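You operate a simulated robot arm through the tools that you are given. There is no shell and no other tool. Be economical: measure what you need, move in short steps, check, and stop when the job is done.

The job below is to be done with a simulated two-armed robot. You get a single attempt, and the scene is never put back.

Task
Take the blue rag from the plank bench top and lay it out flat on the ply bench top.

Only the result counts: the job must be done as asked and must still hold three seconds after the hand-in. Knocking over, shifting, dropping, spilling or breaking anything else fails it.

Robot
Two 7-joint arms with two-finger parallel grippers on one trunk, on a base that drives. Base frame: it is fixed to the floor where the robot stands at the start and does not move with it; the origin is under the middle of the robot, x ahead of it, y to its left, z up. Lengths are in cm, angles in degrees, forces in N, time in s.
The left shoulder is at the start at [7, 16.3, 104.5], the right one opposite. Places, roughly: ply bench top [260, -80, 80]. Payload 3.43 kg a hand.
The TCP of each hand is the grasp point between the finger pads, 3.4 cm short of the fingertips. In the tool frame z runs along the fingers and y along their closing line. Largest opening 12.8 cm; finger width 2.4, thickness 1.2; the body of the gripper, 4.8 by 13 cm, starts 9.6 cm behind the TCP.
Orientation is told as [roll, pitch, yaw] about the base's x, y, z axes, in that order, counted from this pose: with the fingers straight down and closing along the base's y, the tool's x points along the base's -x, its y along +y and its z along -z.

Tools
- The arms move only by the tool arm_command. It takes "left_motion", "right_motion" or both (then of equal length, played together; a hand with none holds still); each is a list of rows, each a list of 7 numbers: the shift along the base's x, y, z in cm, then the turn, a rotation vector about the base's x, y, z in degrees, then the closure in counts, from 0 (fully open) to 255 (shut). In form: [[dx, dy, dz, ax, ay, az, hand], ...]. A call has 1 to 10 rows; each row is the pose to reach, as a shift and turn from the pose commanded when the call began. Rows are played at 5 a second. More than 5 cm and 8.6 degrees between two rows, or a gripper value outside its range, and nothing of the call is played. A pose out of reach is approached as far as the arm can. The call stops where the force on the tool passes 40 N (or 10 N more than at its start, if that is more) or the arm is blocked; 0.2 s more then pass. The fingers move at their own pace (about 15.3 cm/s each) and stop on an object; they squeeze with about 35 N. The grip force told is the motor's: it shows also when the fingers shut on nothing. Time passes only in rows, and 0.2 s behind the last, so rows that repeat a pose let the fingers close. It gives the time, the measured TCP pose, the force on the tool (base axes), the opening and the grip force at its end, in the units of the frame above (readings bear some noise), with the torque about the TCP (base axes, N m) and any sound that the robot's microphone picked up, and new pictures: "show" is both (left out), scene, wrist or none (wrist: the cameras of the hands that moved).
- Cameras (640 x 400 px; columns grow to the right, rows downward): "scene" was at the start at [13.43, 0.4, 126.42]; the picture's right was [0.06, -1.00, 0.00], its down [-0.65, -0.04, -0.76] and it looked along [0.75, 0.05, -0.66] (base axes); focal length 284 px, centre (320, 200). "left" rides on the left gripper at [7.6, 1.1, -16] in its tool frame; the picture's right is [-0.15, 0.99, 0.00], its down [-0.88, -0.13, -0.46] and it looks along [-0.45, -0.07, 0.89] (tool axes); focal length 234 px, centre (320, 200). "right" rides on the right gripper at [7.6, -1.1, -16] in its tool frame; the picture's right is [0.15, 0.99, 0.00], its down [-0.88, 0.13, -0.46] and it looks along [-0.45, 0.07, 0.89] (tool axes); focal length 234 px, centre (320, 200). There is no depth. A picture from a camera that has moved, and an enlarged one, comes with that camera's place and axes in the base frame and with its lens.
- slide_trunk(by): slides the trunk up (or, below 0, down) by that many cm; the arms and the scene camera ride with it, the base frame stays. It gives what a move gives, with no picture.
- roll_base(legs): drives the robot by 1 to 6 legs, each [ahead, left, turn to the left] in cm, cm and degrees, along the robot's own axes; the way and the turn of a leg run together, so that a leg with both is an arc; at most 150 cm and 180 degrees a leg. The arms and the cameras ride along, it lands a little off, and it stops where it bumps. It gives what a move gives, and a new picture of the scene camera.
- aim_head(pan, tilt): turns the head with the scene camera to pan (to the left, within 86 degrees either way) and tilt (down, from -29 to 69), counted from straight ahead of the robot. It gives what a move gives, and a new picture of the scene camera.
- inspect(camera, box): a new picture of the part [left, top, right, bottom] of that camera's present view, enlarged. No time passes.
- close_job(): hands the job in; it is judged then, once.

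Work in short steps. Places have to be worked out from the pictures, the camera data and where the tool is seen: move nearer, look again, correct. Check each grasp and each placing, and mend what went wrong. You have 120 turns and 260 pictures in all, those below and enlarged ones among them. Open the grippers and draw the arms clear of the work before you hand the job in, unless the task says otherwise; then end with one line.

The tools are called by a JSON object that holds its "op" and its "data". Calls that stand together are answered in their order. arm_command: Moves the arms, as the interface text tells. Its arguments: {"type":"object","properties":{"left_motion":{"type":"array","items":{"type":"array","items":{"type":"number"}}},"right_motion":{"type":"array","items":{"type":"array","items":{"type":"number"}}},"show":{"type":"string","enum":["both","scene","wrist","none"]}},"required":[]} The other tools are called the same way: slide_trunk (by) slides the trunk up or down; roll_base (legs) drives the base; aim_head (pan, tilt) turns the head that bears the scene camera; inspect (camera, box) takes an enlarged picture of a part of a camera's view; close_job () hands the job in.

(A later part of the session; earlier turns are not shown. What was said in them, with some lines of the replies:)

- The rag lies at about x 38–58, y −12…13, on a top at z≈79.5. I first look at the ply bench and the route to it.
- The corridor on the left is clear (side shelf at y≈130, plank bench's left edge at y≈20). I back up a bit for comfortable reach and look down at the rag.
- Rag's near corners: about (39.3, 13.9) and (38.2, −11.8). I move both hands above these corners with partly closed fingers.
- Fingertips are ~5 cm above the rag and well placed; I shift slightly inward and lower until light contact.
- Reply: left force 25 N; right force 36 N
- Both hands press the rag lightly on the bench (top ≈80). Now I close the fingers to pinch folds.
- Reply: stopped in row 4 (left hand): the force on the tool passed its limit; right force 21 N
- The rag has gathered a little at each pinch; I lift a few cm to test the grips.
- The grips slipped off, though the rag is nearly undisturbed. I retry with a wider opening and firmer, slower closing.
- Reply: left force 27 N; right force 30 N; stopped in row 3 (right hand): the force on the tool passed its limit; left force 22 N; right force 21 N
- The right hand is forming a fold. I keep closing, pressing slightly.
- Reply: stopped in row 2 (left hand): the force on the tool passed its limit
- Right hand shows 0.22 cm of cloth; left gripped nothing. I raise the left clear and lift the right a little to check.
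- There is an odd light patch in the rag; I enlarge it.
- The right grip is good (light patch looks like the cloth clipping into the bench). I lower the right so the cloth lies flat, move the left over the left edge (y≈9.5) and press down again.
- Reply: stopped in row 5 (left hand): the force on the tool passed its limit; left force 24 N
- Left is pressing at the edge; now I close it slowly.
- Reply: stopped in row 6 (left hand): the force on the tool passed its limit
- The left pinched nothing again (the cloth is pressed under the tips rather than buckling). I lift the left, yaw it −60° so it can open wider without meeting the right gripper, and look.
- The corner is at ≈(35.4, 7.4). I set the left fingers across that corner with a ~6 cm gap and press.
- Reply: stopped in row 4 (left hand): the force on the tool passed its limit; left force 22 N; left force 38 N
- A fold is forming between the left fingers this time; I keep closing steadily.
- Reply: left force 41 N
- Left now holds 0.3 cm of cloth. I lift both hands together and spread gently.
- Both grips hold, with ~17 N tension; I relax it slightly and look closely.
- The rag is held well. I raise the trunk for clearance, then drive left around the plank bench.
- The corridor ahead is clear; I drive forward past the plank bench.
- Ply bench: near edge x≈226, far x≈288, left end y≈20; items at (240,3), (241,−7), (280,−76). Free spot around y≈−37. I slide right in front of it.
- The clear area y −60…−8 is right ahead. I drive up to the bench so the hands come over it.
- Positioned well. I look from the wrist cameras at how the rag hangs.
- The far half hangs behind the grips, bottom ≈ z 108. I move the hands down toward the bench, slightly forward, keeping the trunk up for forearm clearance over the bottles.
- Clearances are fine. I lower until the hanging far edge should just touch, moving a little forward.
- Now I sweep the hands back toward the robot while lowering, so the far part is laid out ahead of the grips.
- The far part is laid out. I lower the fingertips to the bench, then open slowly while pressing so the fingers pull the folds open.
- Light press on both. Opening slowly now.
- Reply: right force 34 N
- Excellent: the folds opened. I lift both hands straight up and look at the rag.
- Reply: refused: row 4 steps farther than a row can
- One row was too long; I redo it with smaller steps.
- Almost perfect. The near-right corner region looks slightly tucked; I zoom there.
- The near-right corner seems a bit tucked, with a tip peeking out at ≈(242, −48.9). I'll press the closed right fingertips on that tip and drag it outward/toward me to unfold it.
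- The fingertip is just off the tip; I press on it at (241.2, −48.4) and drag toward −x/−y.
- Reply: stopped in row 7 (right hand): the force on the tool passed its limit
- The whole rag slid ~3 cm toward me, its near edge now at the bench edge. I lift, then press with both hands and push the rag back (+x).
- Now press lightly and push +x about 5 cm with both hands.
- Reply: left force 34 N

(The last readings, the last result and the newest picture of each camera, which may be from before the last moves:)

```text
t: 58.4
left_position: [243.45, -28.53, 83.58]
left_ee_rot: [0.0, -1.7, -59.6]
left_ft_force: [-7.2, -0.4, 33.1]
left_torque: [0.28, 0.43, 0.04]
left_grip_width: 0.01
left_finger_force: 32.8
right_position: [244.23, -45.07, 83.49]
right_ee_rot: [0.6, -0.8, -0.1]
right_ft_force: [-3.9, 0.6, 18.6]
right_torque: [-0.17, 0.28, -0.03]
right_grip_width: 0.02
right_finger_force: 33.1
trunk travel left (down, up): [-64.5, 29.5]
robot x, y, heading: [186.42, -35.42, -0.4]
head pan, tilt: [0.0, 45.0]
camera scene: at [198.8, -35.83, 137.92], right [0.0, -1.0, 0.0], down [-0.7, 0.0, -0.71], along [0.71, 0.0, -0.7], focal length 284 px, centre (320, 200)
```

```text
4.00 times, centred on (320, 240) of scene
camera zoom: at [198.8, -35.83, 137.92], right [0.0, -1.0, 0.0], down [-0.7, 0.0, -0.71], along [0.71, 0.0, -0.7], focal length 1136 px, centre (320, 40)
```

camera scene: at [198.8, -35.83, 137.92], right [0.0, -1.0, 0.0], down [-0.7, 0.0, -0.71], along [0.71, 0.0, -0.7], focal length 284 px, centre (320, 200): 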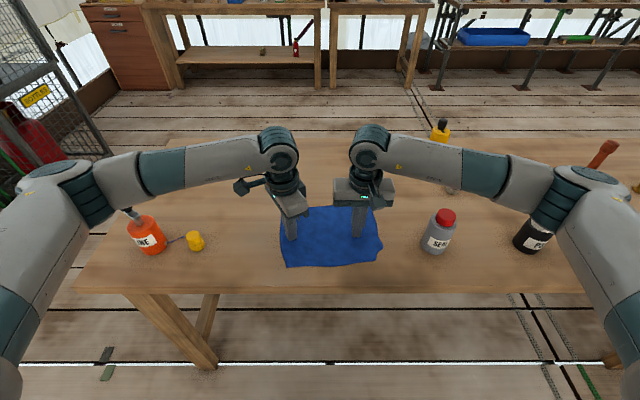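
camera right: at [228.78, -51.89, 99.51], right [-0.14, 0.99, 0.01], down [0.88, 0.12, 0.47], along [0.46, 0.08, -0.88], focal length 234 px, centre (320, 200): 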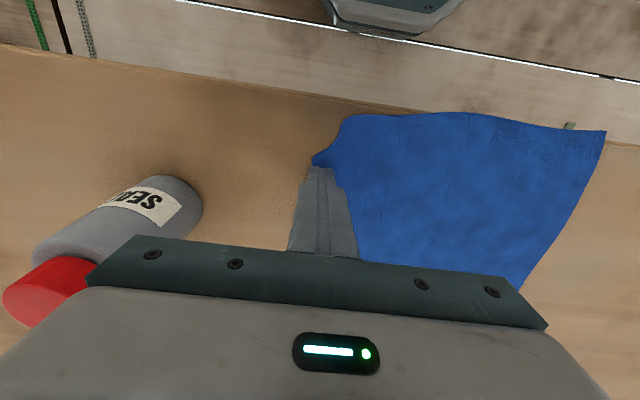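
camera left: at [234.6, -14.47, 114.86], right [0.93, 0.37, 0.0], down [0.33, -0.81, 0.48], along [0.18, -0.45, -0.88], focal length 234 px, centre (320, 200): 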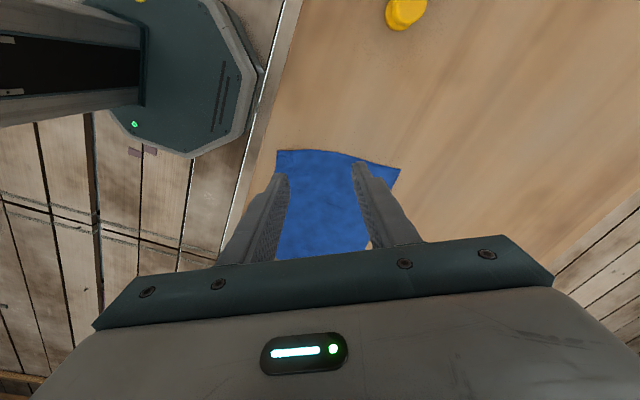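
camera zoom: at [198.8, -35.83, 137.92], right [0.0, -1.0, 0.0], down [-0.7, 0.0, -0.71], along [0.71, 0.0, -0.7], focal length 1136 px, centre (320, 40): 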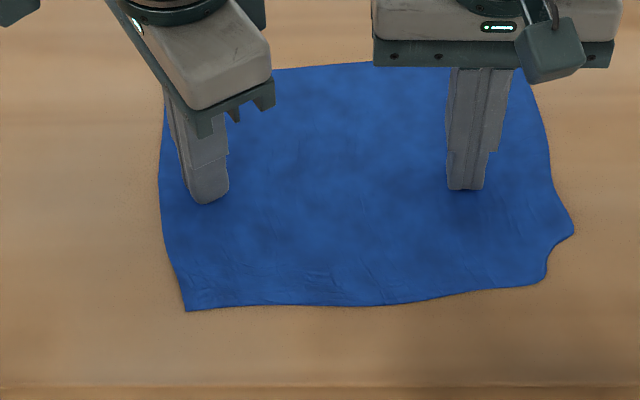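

The rag is back and nicely placed. Now I hold it down with the left hand in the middle and, with the right pressing near the near-right corner, drag outward to spread the remaining pleat.

{"op": "arm_command", "data": {"left_motion": [[0, 0, 2.5, 0, 0, 0, 255], [-0.5, -2, 2.5, 0, 0, 0, 255], [-1, -4, 2.5, 0, 0, 0, 255], [-1, -4, 0.7, 0, 0, 0, 255], [-1, -4, -0.2, 0, 0, 0, 255]], "right_motion": [[0, 0, 2.5, 0, 0, 0, 255], [-2.2, -1.2, 2.5, 0, 0, 0, 255], [-5.2, -2.6, 2.5, 0, 0, 0, 255], [-5.2, -2.6, 0.7, 0, 0, 0, 255], [-5.2, -2.6, -0.3, 0, 0, 0, 255]], "show": "wrist"}}

{"op": "inspect", "data": {"camera": "scene", "box": [240, 190, 400, 290]}}

```text
t: 59.6
left_position: [242.64, -32.59, 83.61]
left_ee_rot: [0.0, -1.9, -59.5]
left_ft_force: [0.7, 1.9, 20.4]
left_torque: [0.26, 0.11, -0.03]
left_grip_width: 0.01
left_finger_force: 33.6
right_position: [239.28, -47.46, 83.71]
right_ee_rot: [0.8, -1.2, -0.2]
right_ft_force: [4.5, -1.5, 41.0]
right_torque: [-0.37, -0.04, -0.01]
right_grip_width: 0.01
right_finger_force: 33.5
trunk travel left (down, up): [-64.5, 29.5]
robot x, y, heading: [186.31, -35.28, -0.1]
head pan, tilt: [0.0, 45.0]
camera right: at [231.41, -48.92, 99.43], right [-0.14, 0.99, 0.01], down [0.87, 0.12, 0.48], along [0.47, 0.08, -0.88], focal length 234 px, centre (320, 200)
camera left: at [239.36, -24.97, 99.24], right [0.93, 0.38, 0.0], down [0.33, -0.81, 0.48], along [0.19, -0.45, -0.88], focal length 234 px, centre (320, 200)
```

right: 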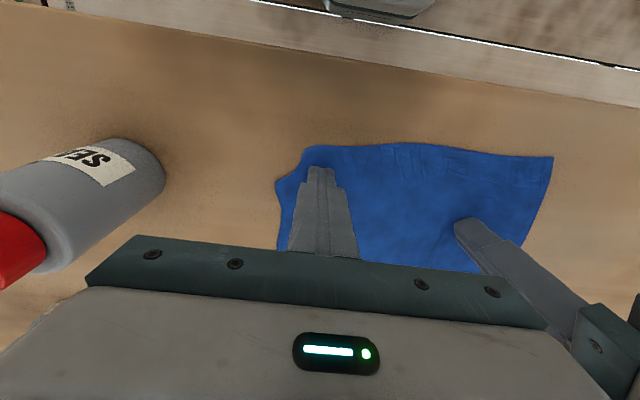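
left: 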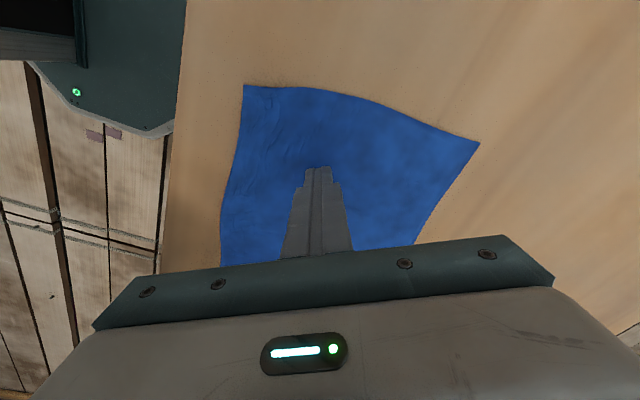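

```text
4.00 times, centred on (320, 240) of scene
camera zoom: at [198.99, -35.78, 138.01], right [0.0, -1.0, 0.0], down [-0.7, 0.0, -0.71], along [0.71, 0.0, -0.7], focal length 1136 px, centre (320, 40)
```

zoom: 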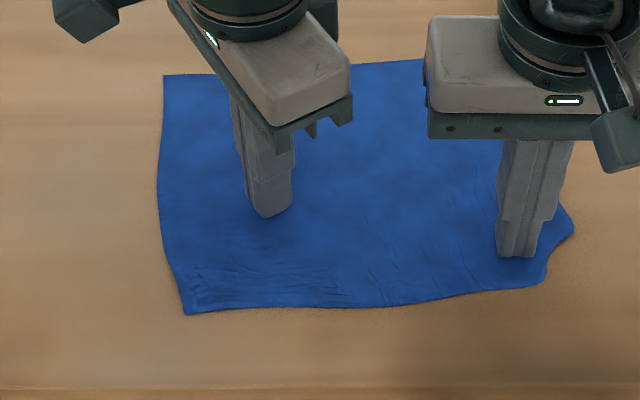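

Both press; I drag the right hand outward ~3 cm.

{"op": "arm_command", "data": {"right_motion": [[0, 0, 0.3, 0, 0, 0, 255], [-0.4, -0.8, 0.3, 0, 0, 0, 255], [-0.8, -1.6, 0.3, 0, 0, 0, 255], [-1.2, -2.4, 0.3, 0, 0, 0, 255], [-1.6, -3.2, 0.3, 0, 0, 0, 255]], "show": "wrist"}}

{"op": "inspect", "data": {"camera": "scene", "box": [240, 190, 400, 290]}}

```text
t: 60.4
left_position: [242.83, -32.68, 83.49]
left_ee_rot: [0.0, -2.1, -59.5]
left_ft_force: [-2.9, -0.1, 17.1]
left_torque: [0.15, 0.22, -0.01]
left_grip_width: 0.0
left_finger_force: 32.8
right_position: [238.47, -49.01, 83.49]
right_ee_rot: [0.9, -0.9, 0.0]
right_ft_force: [-3.6, 1.8, 20.9]
right_torque: [-0.13, 0.13, -0.03]
right_grip_width: 0.0
right_finger_force: 33.0
trunk travel left (down, up): [-64.5, 29.5]
robot x, y, heading: [186.33, -35.47, 0.0]
head pan, tilt: [0.0, 45.0]
stopped in row 4 (left hand): the force on the tool passed its limit (the readings are from after the stop); the commanded pose is now the measured one
camera right: at [230.62, -50.38, 99.48], right [-0.15, 0.99, 0.01], down [0.87, 0.12, 0.47], along [0.46, 0.08, -0.88], focal length 234 px, centre (320, 200)
```

right: 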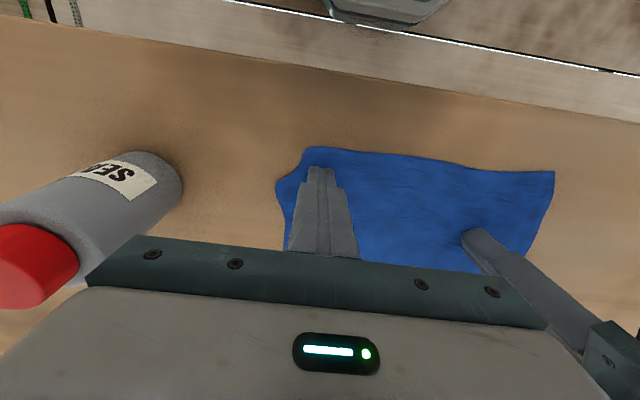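

```text
4.00 times, centred on (320, 240) of scene
camera zoom: at [199.1, -35.79, 137.81], right [0.0, -1.0, 0.0], down [-0.71, 0.0, -0.71], along [0.71, 0.0, -0.71], focal length 1136 px, centre (320, 40)
```

zoom: 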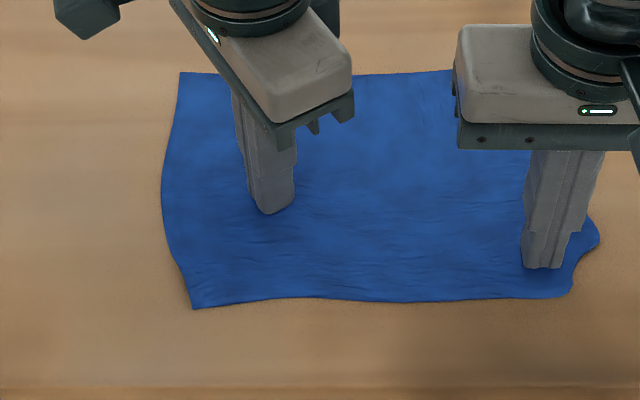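

The near edge is straighter, but the taut width (~22 cm of 25.7) says the corner is still folded under. I raise the right hand, yaw it +60° and look before re-pinching that corner.

{"op": "arm_command", "data": {"right_motion": [[0, 0, 3, 0, 0, 0, 255], [0.5, 0.5, 6, 0, 0, 8.5, 200], [1, 1, 6, 0, 0, 17, 130], [1.5, 1.4, 6, 0, 0, 25.5, 130], [2, 1.8, 6, 0, 0, 34, 130], [2.5, 2.2, 6, 0, 0, 42.5, 130], [3, 2.4, 6, 0, 0, 51, 130], [3.4, 2.6, 6, 0, 0, 59.5, 130]], "show": "wrist"}}

{"op": "inspect", "data": {"camera": "scene", "box": [260, 200, 420, 300]}}

```text
t: 62.2
left_position: [242.86, -32.66, 83.47]
left_ee_rot: [-0.1, -2.1, -59.6]
left_ft_force: [-0.5, -0.2, 39.5]
left_torque: [0.37, 0.23, -0.03]
left_grip_width: 0.02
left_finger_force: 33.1
right_position: [241.7, -46.57, 89.45]
right_ee_rot: [0.6, -0.8, 59.4]
right_ft_force: [0.2, 0.5, 0.3]
right_torque: [-0.02, -0.01, 0.04]
right_grip_width: 6.26
right_finger_force: 0.0
trunk travel left (down, up): [-64.5, 29.5]
robot x, y, heading: [186.52, -35.78, -0.2]
head pan, tilt: [0.0, 45.0]
camera right: at [238.97, -53.91, 105.44], right [-0.93, 0.38, 0.01], down [0.34, 0.82, 0.47], along [0.17, 0.44, -0.88], focal length 234 px, centre (320, 200)
```

right: 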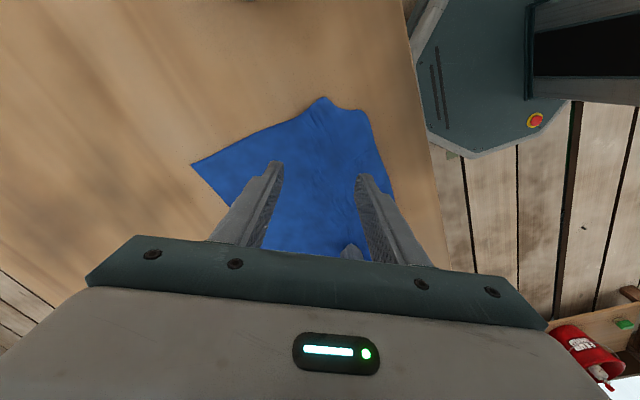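

```text
4.00 times, centred on (340, 250) of scene
camera zoom: at [199.09, -35.82, 137.88], right [0.0, -1.0, 0.0], down [-0.7, 0.0, -0.71], along [0.71, 0.0, -0.7], focal length 1136 px, centre (240, 0)
```

zoom: 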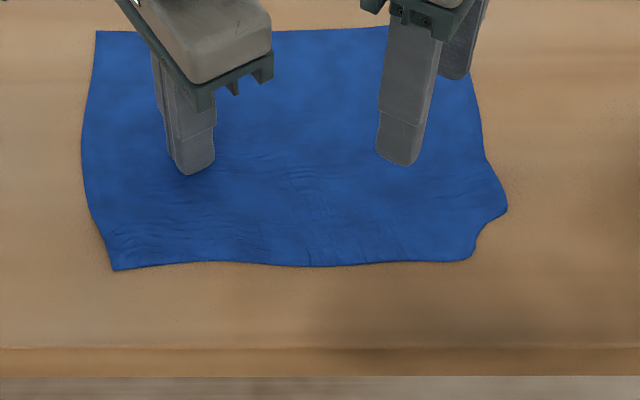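

{"op": "inspect", "data": {"camera": "right", "box": [260, 70, 420, 170]}}

```text
4.00 times, centred on (340, 120) of right
camera zoom: at [238.97, -53.91, 105.44], right [-0.93, 0.38, 0.01], down [0.34, 0.82, 0.47], along [0.17, 0.44, -0.88], focal length 937 px, centre (240, 520)
```

zoom: 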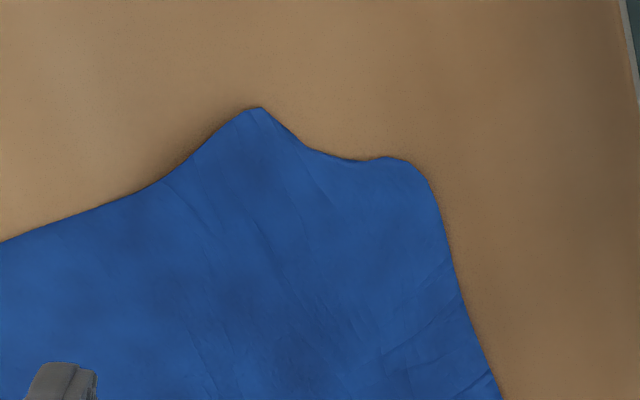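

The corner is folded under between the tip (239.6, −52.2) and the nub (236.3, −49.7). I press the right fingers across it and pinch slowly, as worked with the left.

{"op": "arm_command", "data": {"right_motion": [[-0.5, -0.8, -2, 0, 0, 0, 130], [-0.9, -1.4, -4.5, 0, 0, 0, 130], [-0.9, -1.4, -5.7, 0, 0, 0, 130], [-0.9, -1.4, -6.3, 0, 0, 0, 130]], "show": "none"}}

{"op": "arm_command", "data": {"right_motion": [[0, 0, 0, 0, 0, 0, 140], [0, 0, 0, 0, 0, 0, 150], [0, 0, 0, 0, 0, 0, 160], [0, 0, 0, 0, 0, 0, 170], [0, 0, 0, 0, 0, 0, 182], [0, 0, 0, 0, 0, 0, 195], [0, 0, 0, 0, 0, 0, 210], [0, 0, 0, 0, 0, 0, 230], [0, 0, 0, 0, 0, 0, 255], [0, 0, 0, 0, 0, 0, 255]], "show": "wrist"}}

```text
t: 63.2
left_position: [242.58, -32.64, 83.65]
left_ee_rot: [0.1, -1.9, -59.4]
left_ft_force: [6.0, -1.5, 25.2]
left_torque: [0.17, -0.05, -0.05]
left_grip_width: 0.0
left_finger_force: 33.1
right_position: [240.81, -47.97, 83.63]
right_ee_rot: [0.2, -1.0, 59.3]
right_ft_force: [-4.3, -4.9, 35.5]
right_torque: [-0.99, -0.58, -0.27]
right_grip_width: 6.19
right_finger_force: 0.0
trunk travel left (down, up): [-64.5, 29.5]
robot x, y, heading: [186.6, -35.39, -0.3]
head pan, tilt: [0.0, 45.0]
```

```text
t: 63.8
left_position: [242.72, -32.64, 83.65]
left_ee_rot: [0.0, -2.0, -59.4]
left_ft_force: [-2.9, 0.1, 17.0]
left_torque: [0.16, 0.23, 0.03]
left_grip_width: 0.02
left_finger_force: 33.0
right_position: [241.0, -47.87, 83.65]
right_ee_rot: [0.3, -1.1, 59.4]
right_ft_force: [-3.9, -1.0, 21.8]
right_torque: [-0.44, -0.19, -0.08]
right_grip_width: 5.14
right_finger_force: 0.1
trunk travel left (down, up): [-64.5, 29.5]
robot x, y, heading: [186.18, -35.38, -0.2]
head pan, tilt: [0.0, 45.0]
stopped in row 2 (right hand): the force on the tool passed its limit (the readings are from after the stop); the commanded pose is now the measured one
camera right: at [238.12, -55.25, 99.46], right [-0.93, 0.38, 0.0], down [0.33, 0.82, 0.47], along [0.18, 0.44, -0.88], focal length 234 px, centre (320, 200)
```

right: 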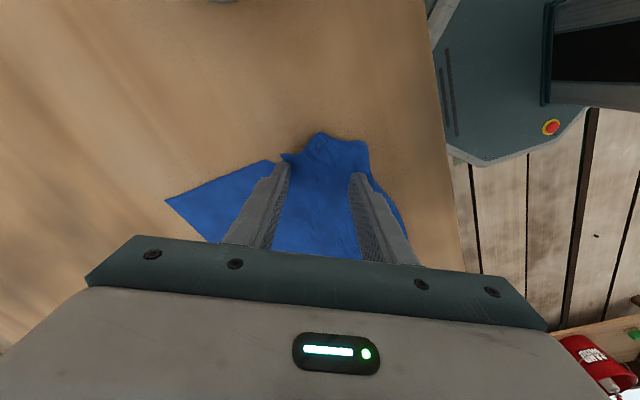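

The fold is forming at the corner; I continue closing.

{"op": "arm_command", "data": {"right_motion": [[0, 0, 0, 0, 0, 0, 165], [0, 0, 0, 0, 0, 0, 180], [0, 0, 0, 0, 0, 0, 195], [0, 0, 0, 0, 0, 0, 210], [0, 0, 0, 0, 0, 0, 225], [0, 0, 0, 0, 0, 0, 240], [0, 0, 0, 0, 0, 0, 255], [0, 0, 0, 0, 0, 0, 255]], "show": "wrist"}}

```text
t: 65.6
left_position: [242.55, -32.65, 83.46]
left_ee_rot: [0.0, -2.2, -59.5]
left_ft_force: [6.5, -4.4, 27.6]
left_torque: [0.11, -0.04, 0.01]
left_grip_width: 0.0
left_finger_force: 33.4
right_position: [240.95, -48.0, 83.6]
right_ee_rot: [0.4, -1.2, 59.4]
right_ft_force: [2.4, 1.9, 35.5]
right_torque: [-0.25, 0.03, 0.1]
right_grip_width: 0.22
right_finger_force: 35.2
trunk travel left (down, up): [-64.5, 29.5]
robot x, y, heading: [186.26, -35.68, -0.0]
head pan, tilt: [0.0, 45.0]
camera right: at [238.04, -55.27, 99.45], right [-0.93, 0.38, 0.0], down [0.33, 0.82, 0.47], along [0.18, 0.44, -0.88], focal length 234 px, centre (320, 200)
```

right: 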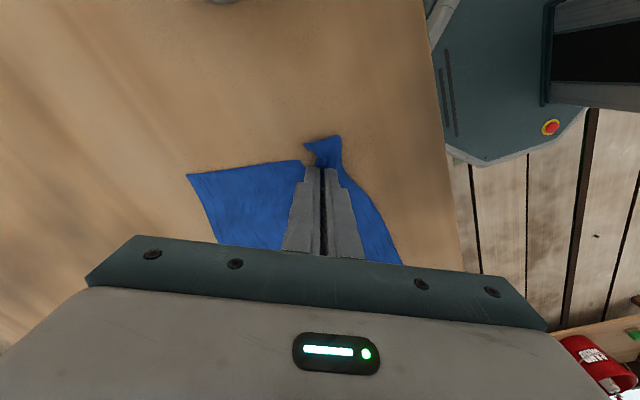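

Gripped (0.22 cm). I lift it ~8 cm (slightly inward) with the left still holding the rag, and look at the flap.

{"op": "arm_command", "data": {"right_motion": [[0, 0.2, 2, 0, 0, 0, 255], [0.3, 0.8, 4.5, 0, 0, 0, 255], [0.6, 1.8, 7, 0, 0, 0, 255], [0.8, 2.6, 9, 0, 0, 0, 255]], "show": "wrist"}}

{"op": "inspect", "data": {"camera": "scene", "box": [260, 180, 420, 280]}}

{"op": "inspect", "data": {"camera": "right", "box": [220, 100, 460, 250]}}

```text
t: 65.9
left_position: [243.03, -32.74, 83.55]
left_ee_rot: [-0.2, -2.1, -59.5]
left_ft_force: [-2.9, -0.6, 17.4]
left_torque: [0.14, 0.17, 0.04]
left_grip_width: 0.01
left_finger_force: 33.4
right_position: [240.92, -47.9, 83.66]
right_ee_rot: [0.8, -0.3, 59.4]
right_ft_force: [-1.3, 1.1, 0.1]
right_torque: [0.04, 0.03, -0.02]
right_grip_width: 0.21
right_finger_force: 34.5
trunk travel left (down, up): [-64.5, 29.5]
robot x, y, heading: [186.96, -35.79, -0.3]
head pan, tilt: [0.0, 45.0]
stopped in row 1 (left hand): the force on the tool passed its limit (the readings are from after the stop); the commanded pose is now the measured one
camera right: at [238.17, -55.23, 99.62], right [-0.93, 0.38, 0.01], down [0.34, 0.82, 0.46], along [0.16, 0.43, -0.89], focal length 234 px, centre (320, 200)
```

right: 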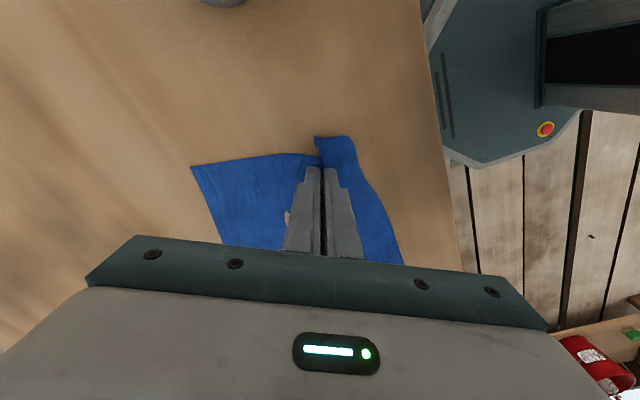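

```text
4.00 times, centred on (340, 230) of scene
camera zoom: at [199.39, -35.8, 137.74], right [0.0, -1.0, 0.0], down [-0.71, 0.0, -0.71], along [0.71, 0.0, -0.71], focal length 1136 px, centre (240, 80)
```

zoom: 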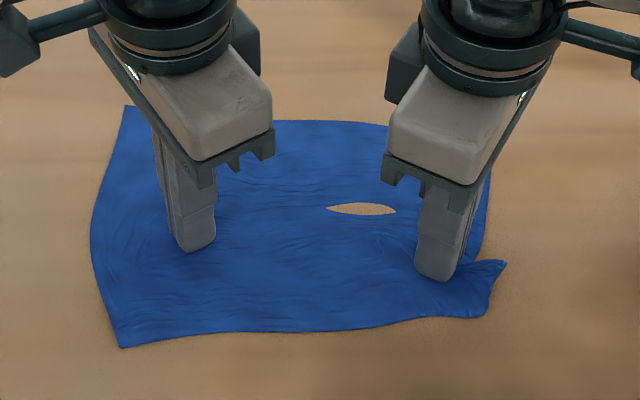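

```text
2.67 times, centred on (340, 175) of right
camera zoom: at [238.17, -55.23, 99.62], right [-0.93, 0.38, 0.01], down [0.34, 0.82, 0.46], along [0.16, 0.43, -0.89], focal length 624 px, centre (267, 267)
```

zoom: 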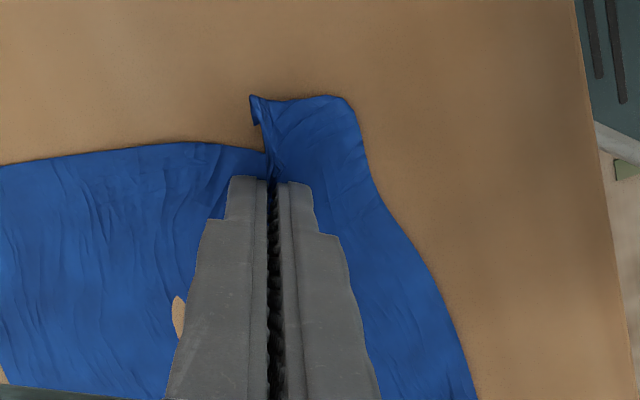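

The stop was due to the left's pressing; I ease the left slightly and lift the right.

{"op": "arm_command", "data": {"left_motion": [[0, 0, 0.2, 0, 0, 0, 255], [0, 0, 0.2, 0, 0, 0, 255], [0, 0, 0.2, 0, 0, 0, 255], [0, 0, 0.2, 0, 0, 0, 255]], "right_motion": [[0, 0.3, 2, 0, 0, 0, 255], [0.3, 1.2, 4.5, 0, 0, 0, 255], [0.6, 2.4, 7, 0, 0, 0, 255], [0.8, 3.4, 9, 0, 0, 0, 255]], "show": "wrist"}}

{"op": "inspect", "data": {"camera": "scene", "box": [260, 180, 420, 280]}}

{"op": "inspect", "data": {"camera": "right", "box": [220, 100, 460, 250]}}

```text
t: 66.9
left_position: [242.86, -32.59, 83.66]
left_ee_rot: [-0.2, -1.8, -59.6]
left_ft_force: [0.7, -1.0, 3.3]
left_torque: [0.0, 0.01, 0.05]
left_grip_width: 0.0
left_finger_force: 33.1
right_position: [241.57, -44.46, 92.57]
right_ee_rot: [0.7, -0.3, 59.2]
right_ft_force: [-0.4, -0.4, -0.5]
right_torque: [0.02, 0.0, -0.02]
right_grip_width: 0.19
right_finger_force: 35.6
trunk travel left (down, up): [-64.5, 29.5]
robot x, y, heading: [186.36, -36.06, -0.1]
head pan, tilt: [0.0, 45.0]
camera right: at [238.88, -51.67, 108.56], right [-0.93, 0.38, 0.01], down [0.34, 0.82, 0.46], along [0.16, 0.43, -0.89], focal length 234 px, centre (320, 200)
camera left: at [239.67, -25.0, 99.25], right [0.93, 0.38, 0.0], down [0.33, -0.81, 0.49], along [0.18, -0.45, -0.87], focal length 234 px, centre (320, 200)
```

right: 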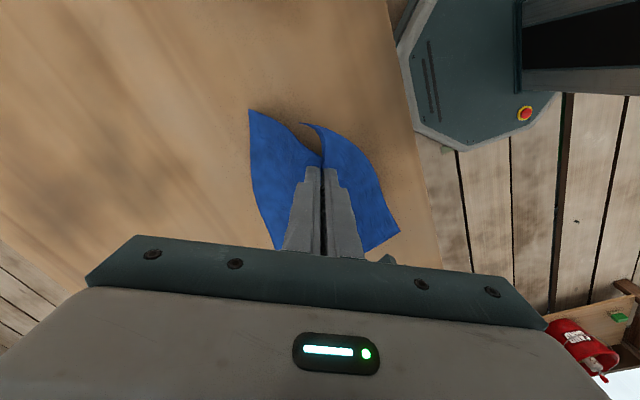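
left: 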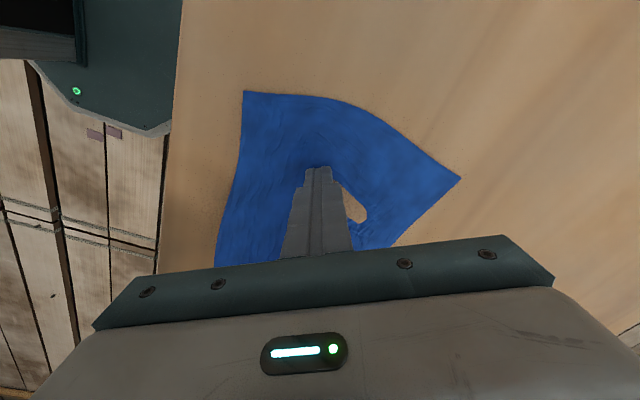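

```text
4.00 times, centred on (340, 230) of scene
camera zoom: at [199.46, -35.76, 137.82], right [0.0, -1.0, 0.0], down [-0.71, 0.0, -0.71], along [0.71, 0.0, -0.71], focal length 1136 px, centre (240, 80)
```

zoom: 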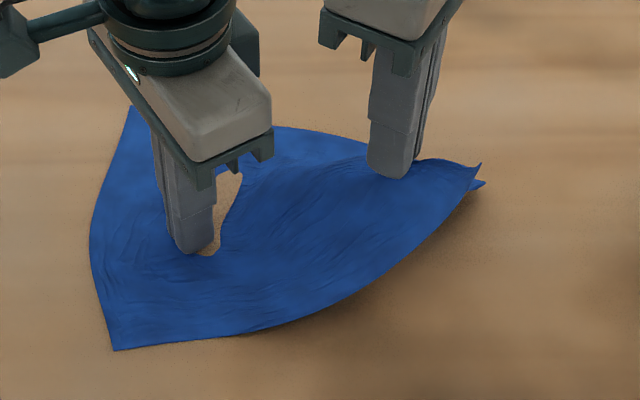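

```text
2.67 times, centred on (340, 175) of right
camera zoom: at [238.88, -51.67, 108.56], right [-0.93, 0.38, 0.01], down [0.34, 0.82, 0.46], along [0.16, 0.43, -0.89], focal length 624 px, centre (267, 267)
```

zoom: 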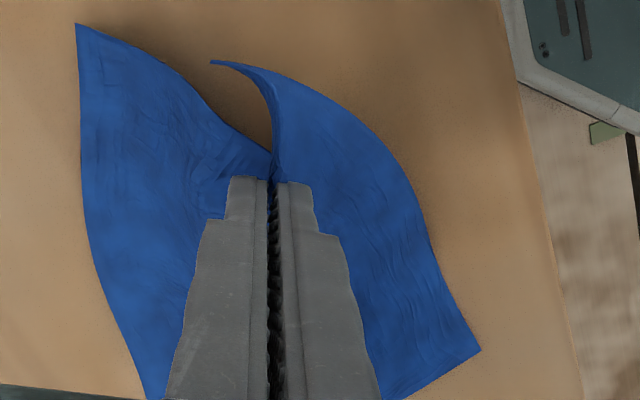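

The corner came free and now points outward. I lower it back outward and then open slowly under light pressure.

{"op": "arm_command", "data": {"left_motion": [[0, 0, -0.1, 0, 0, 0, 255], [0, 0, -0.2, 0, 0, 0, 255], [0, 0, -0.2, 0, 0, 0, 255], [0, 0, -0.2, 0, 0, 0, 255], [0, 0, -0.2, 0, 0, 0, 255]], "right_motion": [[-0.2, -1, -2, 0, 0, 0, 255], [-0.5, -2.2, -4.5, 0, 0, 0, 255], [-0.8, -3.4, -7, 0, 0, 0, 255], [-1.3, -4.2, -8.7, 0, 0, 0, 255], [-1.3, -4.2, -9.3, 0, 0, 0, 255]], "show": "none"}}

{"op": "inspect", "data": {"camera": "right", "box": [220, 100, 460, 250]}}

{"op": "inspect", "data": {"camera": "scene", "box": [260, 180, 420, 280]}}

```text
t: 68.1
left_position: [242.87, -32.66, 83.5]
left_ee_rot: [-0.1, -2.2, -59.4]
left_ft_force: [2.1, -2.4, 11.6]
left_torque: [0.06, 0.02, -0.03]
left_grip_width: 0.01
left_finger_force: 33.0
right_position: [240.27, -48.73, 83.47]
right_ee_rot: [0.6, -0.5, 59.3]
right_ft_force: [0.3, 5.4, 11.9]
right_torque: [0.16, -0.15, 0.0]
right_grip_width: 0.18
right_finger_force: 35.3
trunk travel left (down, up): [-64.5, 29.5]
robot x, y, heading: [186.33, -35.28, -0.0]
head pan, tilt: [0.0, 45.0]
```

```text
2.67 times, centred on (340, 175) of right
camera zoom: at [237.53, -55.97, 99.55], right [-0.93, 0.38, 0.01], down [0.34, 0.82, 0.47], along [0.17, 0.43, -0.89], focal length 624 px, centre (267, 267)
```

zoom: 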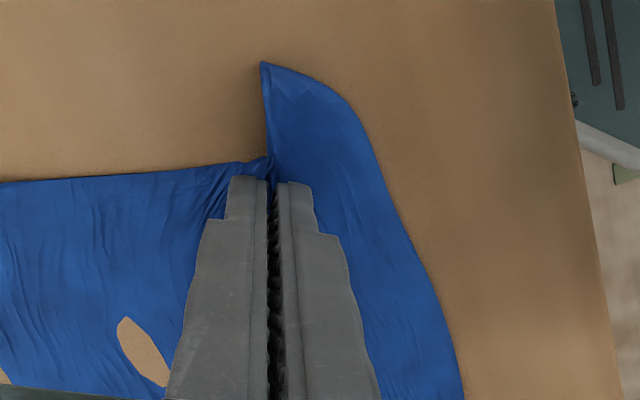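

```text
4.00 times, centred on (340, 230) of scene
camera zoom: at [199.26, -35.76, 137.88], right [0.0, -1.0, 0.0], down [-0.71, 0.0, -0.71], along [0.71, 0.0, -0.71], focal length 1136 px, centre (240, 80)
```

zoom: 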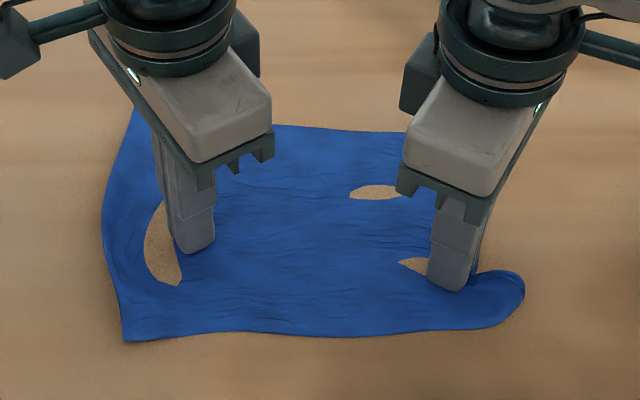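

The corner flap lies outward. I open the right fingers slowly under pressure.

{"op": "arm_command", "data": {"right_motion": [[0, 0, 0, 0, 0, 0, 238], [0, 0, 0, 0, 0, 0, 224], [0, 0, 0, 0, 0, 0, 210], [0, 0, 0, 0, 0, 0, 196], [0, 0, 0, 0, 0, 0, 182], [0, 0, 0, 0, 0, 0, 168], [0, 0, 0, 0, 0, 0, 154], [0, 0, 0, 0, 0, 0, 140]], "show": "none"}}

{"op": "inspect", "data": {"camera": "right", "box": [180, 90, 460, 265]}}

{"op": "inspect", "data": {"camera": "scene", "box": [260, 180, 420, 280]}}

```text
t: 69.9
left_position: [242.73, -32.55, 83.62]
left_ee_rot: [0.0, -2.1, -59.5]
left_ft_force: [0.9, -5.2, 5.6]
left_torque: [-0.11, 0.03, 0.01]
left_grip_width: 0.03
left_finger_force: 33.2
right_position: [240.17, -48.68, 83.75]
right_ee_rot: [0.7, -0.4, 59.4]
right_ft_force: [-5.3, 9.1, 25.6]
right_torque: [-0.13, -0.52, 0.28]
right_grip_width: 5.21
right_finger_force: 0.0
trunk travel left (down, up): [-64.5, 29.5]
robot x, y, heading: [186.13, -35.41, 0.0]
head pan, tilt: [0.0, 45.0]
```

```text
2.29 times, centred on (320, 178) of right
camera zoom: at [237.42, -55.9, 99.56], right [-0.93, 0.38, 0.01], down [0.34, 0.82, 0.46], along [0.17, 0.43, -0.89], focal length 535 px, centre (320, 251)
```

zoom: 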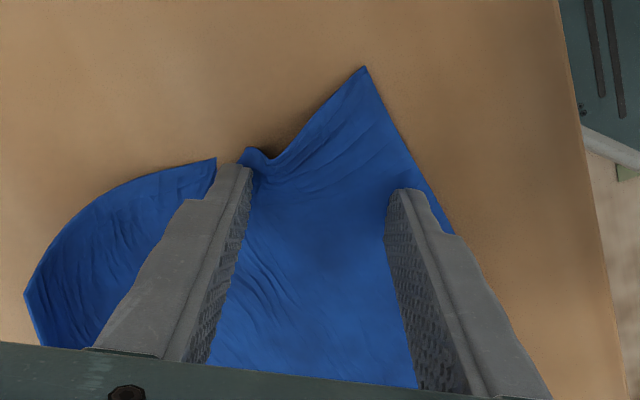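

```text
4.00 times, centred on (340, 230) of scene
camera zoom: at [199.12, -35.68, 137.87], right [0.0, -1.0, 0.0], down [-0.71, 0.0, -0.71], along [0.71, 0.0, -0.71], focal length 1136 px, centre (240, 80)
```

zoom: 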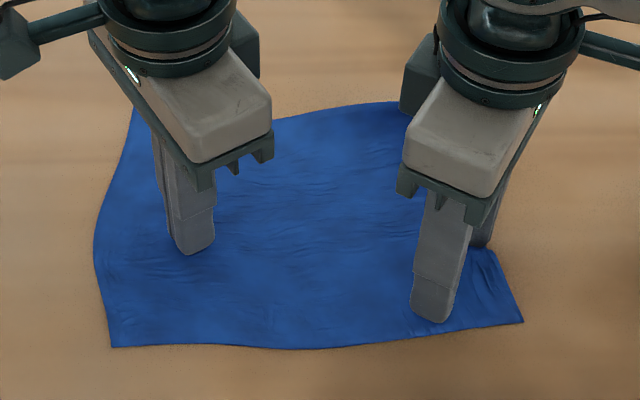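

The corner is now fully out. I lift both hands and check.

{"op": "arm_command", "data": {"left_motion": [[0, 0, 2, 0, 0, 0, 255], [0, 0, 6, 0, 0, 0, 200], [0, 0, 10, 0, 0, 0, 150], [0, 2.5, 14, 0, 0, 0, 150], [-1, 5, 17, 0, 0, 0, 150]], "right_motion": [[0, 0, 2, 0, 0, 0, 140], [0, 0, 6, 0, 0, 0, 140], [0, 0, 10, 0, 0, 0, 140], [0, 0, 14, 0, 0, 0, 140], [-1, -1.5, 18, 0, 0, 0, 140]], "show": "wrist"}}

{"op": "inspect", "data": {"camera": "scene", "box": [220, 170, 420, 295]}}

```text
t: 71.1
left_position: [241.84, -27.59, 100.31]
left_ee_rot: [-0.1, -2.0, -59.5]
left_ft_force: [0.4, -0.4, 0.0]
left_torque: [-0.02, -0.04, 0.01]
left_grip_width: 5.26
left_finger_force: 0.0
right_position: [239.34, -50.27, 101.72]
right_ee_rot: [0.7, -0.3, 59.2]
right_ft_force: [0.3, -0.7, 0.7]
right_torque: [0.02, -0.04, 0.02]
right_grip_width: 5.79
right_finger_force: 0.0
trunk travel left (down, up): [-64.5, 29.5]
robot x, y, heading: [186.46, -35.7, -0.3]
head pan, tilt: [0.0, 45.0]
camera right: at [236.65, -57.53, 117.73], right [-0.93, 0.38, 0.01], down [0.34, 0.82, 0.46], along [0.16, 0.43, -0.89], focal length 234 px, centre (320, 200)
camera left: at [238.67, -20.01, 116.05], right [0.93, 0.38, 0.0], down [0.33, -0.81, 0.49], along [0.18, -0.45, -0.87], focal length 234 px, centre (320, 200)
```

right: 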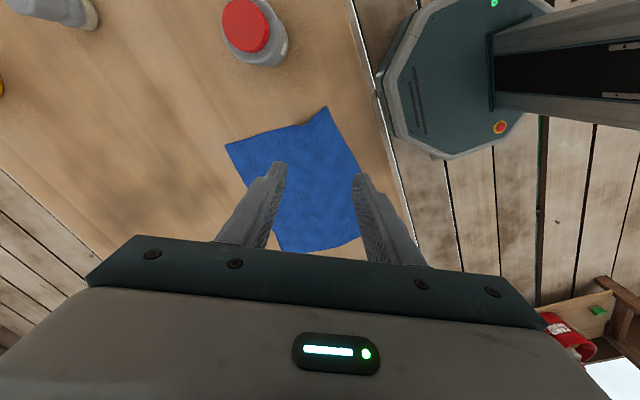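
left: 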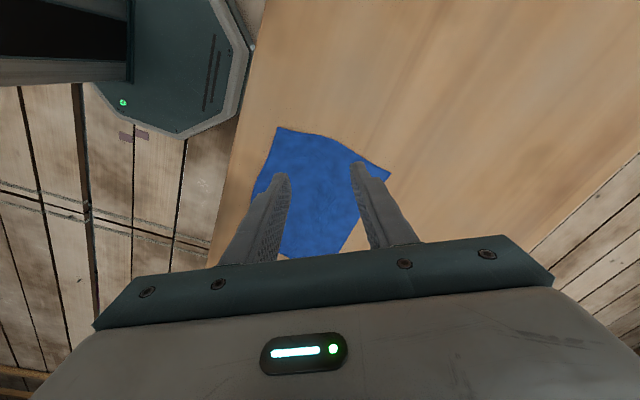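

```text
3.20 times, centred on (320, 232) of scene
camera zoom: at [199.29, -35.8, 137.84], right [0.0, -1.0, 0.0], down [-0.71, 0.0, -0.71], along [0.71, 0.0, -0.71], focal length 909 px, centre (320, 96)
```

zoom: 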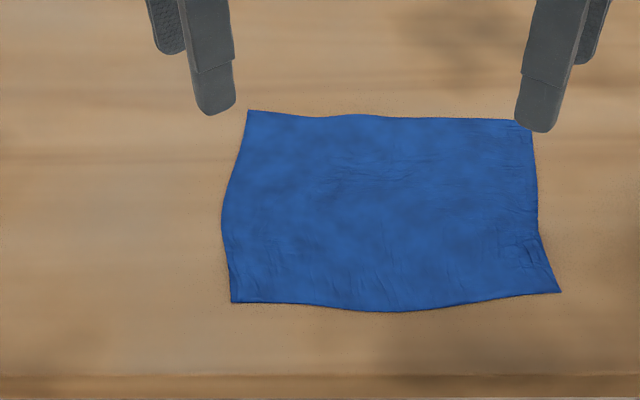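

The rag lies flat with all four corners out. I raise the arms well clear, open the grippers, and back the base away a bit.

{"op": "arm_command", "data": {"left_motion": [[0, 0, 4, 0, 0, 0, 80], [0, 0, 8, 0, 0, 0, 0], [0, 0, 12, 0, 0, 0, 0], [0, 0, 16, 0, 0, 0, 0]], "right_motion": [[0, 0, 4, 0, 0, 0, 80], [0, 0, 8, 0, 0, 0, 0], [0, 0, 12, 0, 0, 0, 0], [0, 0, 16, 0, 0, 0, 0]], "show": "none"}}

{"op": "roll_base", "data": {"legs": [[-25, 0, 0]]}}

```text
t: 72.1
left_position: [241.92, -27.67, 116.46]
left_ee_rot: [-0.1, -2.0, -59.5]
left_ft_force: [0.3, 0.1, 0.3]
left_torque: [-0.01, -0.04, 0.01]
left_grip_width: 12.79
left_finger_force: 0.1
right_position: [239.11, -50.07, 117.56]
right_ee_rot: [0.8, -0.2, 59.4]
right_ft_force: [-0.1, 0.6, 0.1]
right_torque: [0.0, -0.03, 0.03]
right_grip_width: 12.8
right_finger_force: 0.0
trunk travel left (down, up): [-64.5, 29.5]
robot x, y, heading: [186.72, -35.65, -0.1]
head pan, tilt: [0.0, 45.0]
```

```text
t: 73.9
left_position: [217.16, -27.72, 116.14]
left_ee_rot: [-0.2, -1.9, -59.4]
left_ft_force: [0.9, 0.1, 0.1]
left_torque: [0.01, 0.01, 0.01]
left_grip_width: 12.77
left_finger_force: 0.0
right_position: [214.43, -49.98, 117.39]
right_ee_rot: [0.8, -0.4, 59.4]
right_ft_force: [0.6, -1.3, 0.0]
right_torque: [0.0, -0.01, 0.01]
right_grip_width: 12.8
right_finger_force: 0.1
trunk travel left (down, up): [-64.5, 29.5]
robot x, y, heading: [161.0, -35.63, -0.1]
head pan, tilt: [0.0, 45.0]
camera scene: at [174.54, -35.74, 137.82], right [0.0, -1.0, 0.0], down [-0.71, 0.0, -0.71], along [0.71, 0.0, -0.71], focal length 284 px, centre (320, 200)
```

scene: 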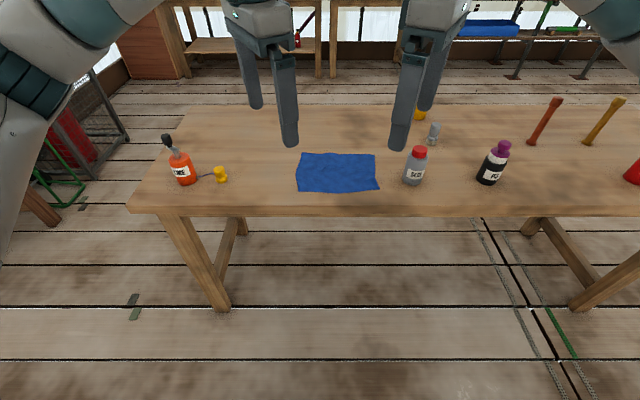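

The rag is flat on the ply bench, everything else undisturbed, hands open and clear. Handing in.

{"op": "close_job", "data": {}}

```text
The job is handed in.
```

The blue rag is laid out flat on the ply bench top with all four corners out. Nothing else was knocked or moved as far as the pictures show, and the grippers are open and clear of the bench.
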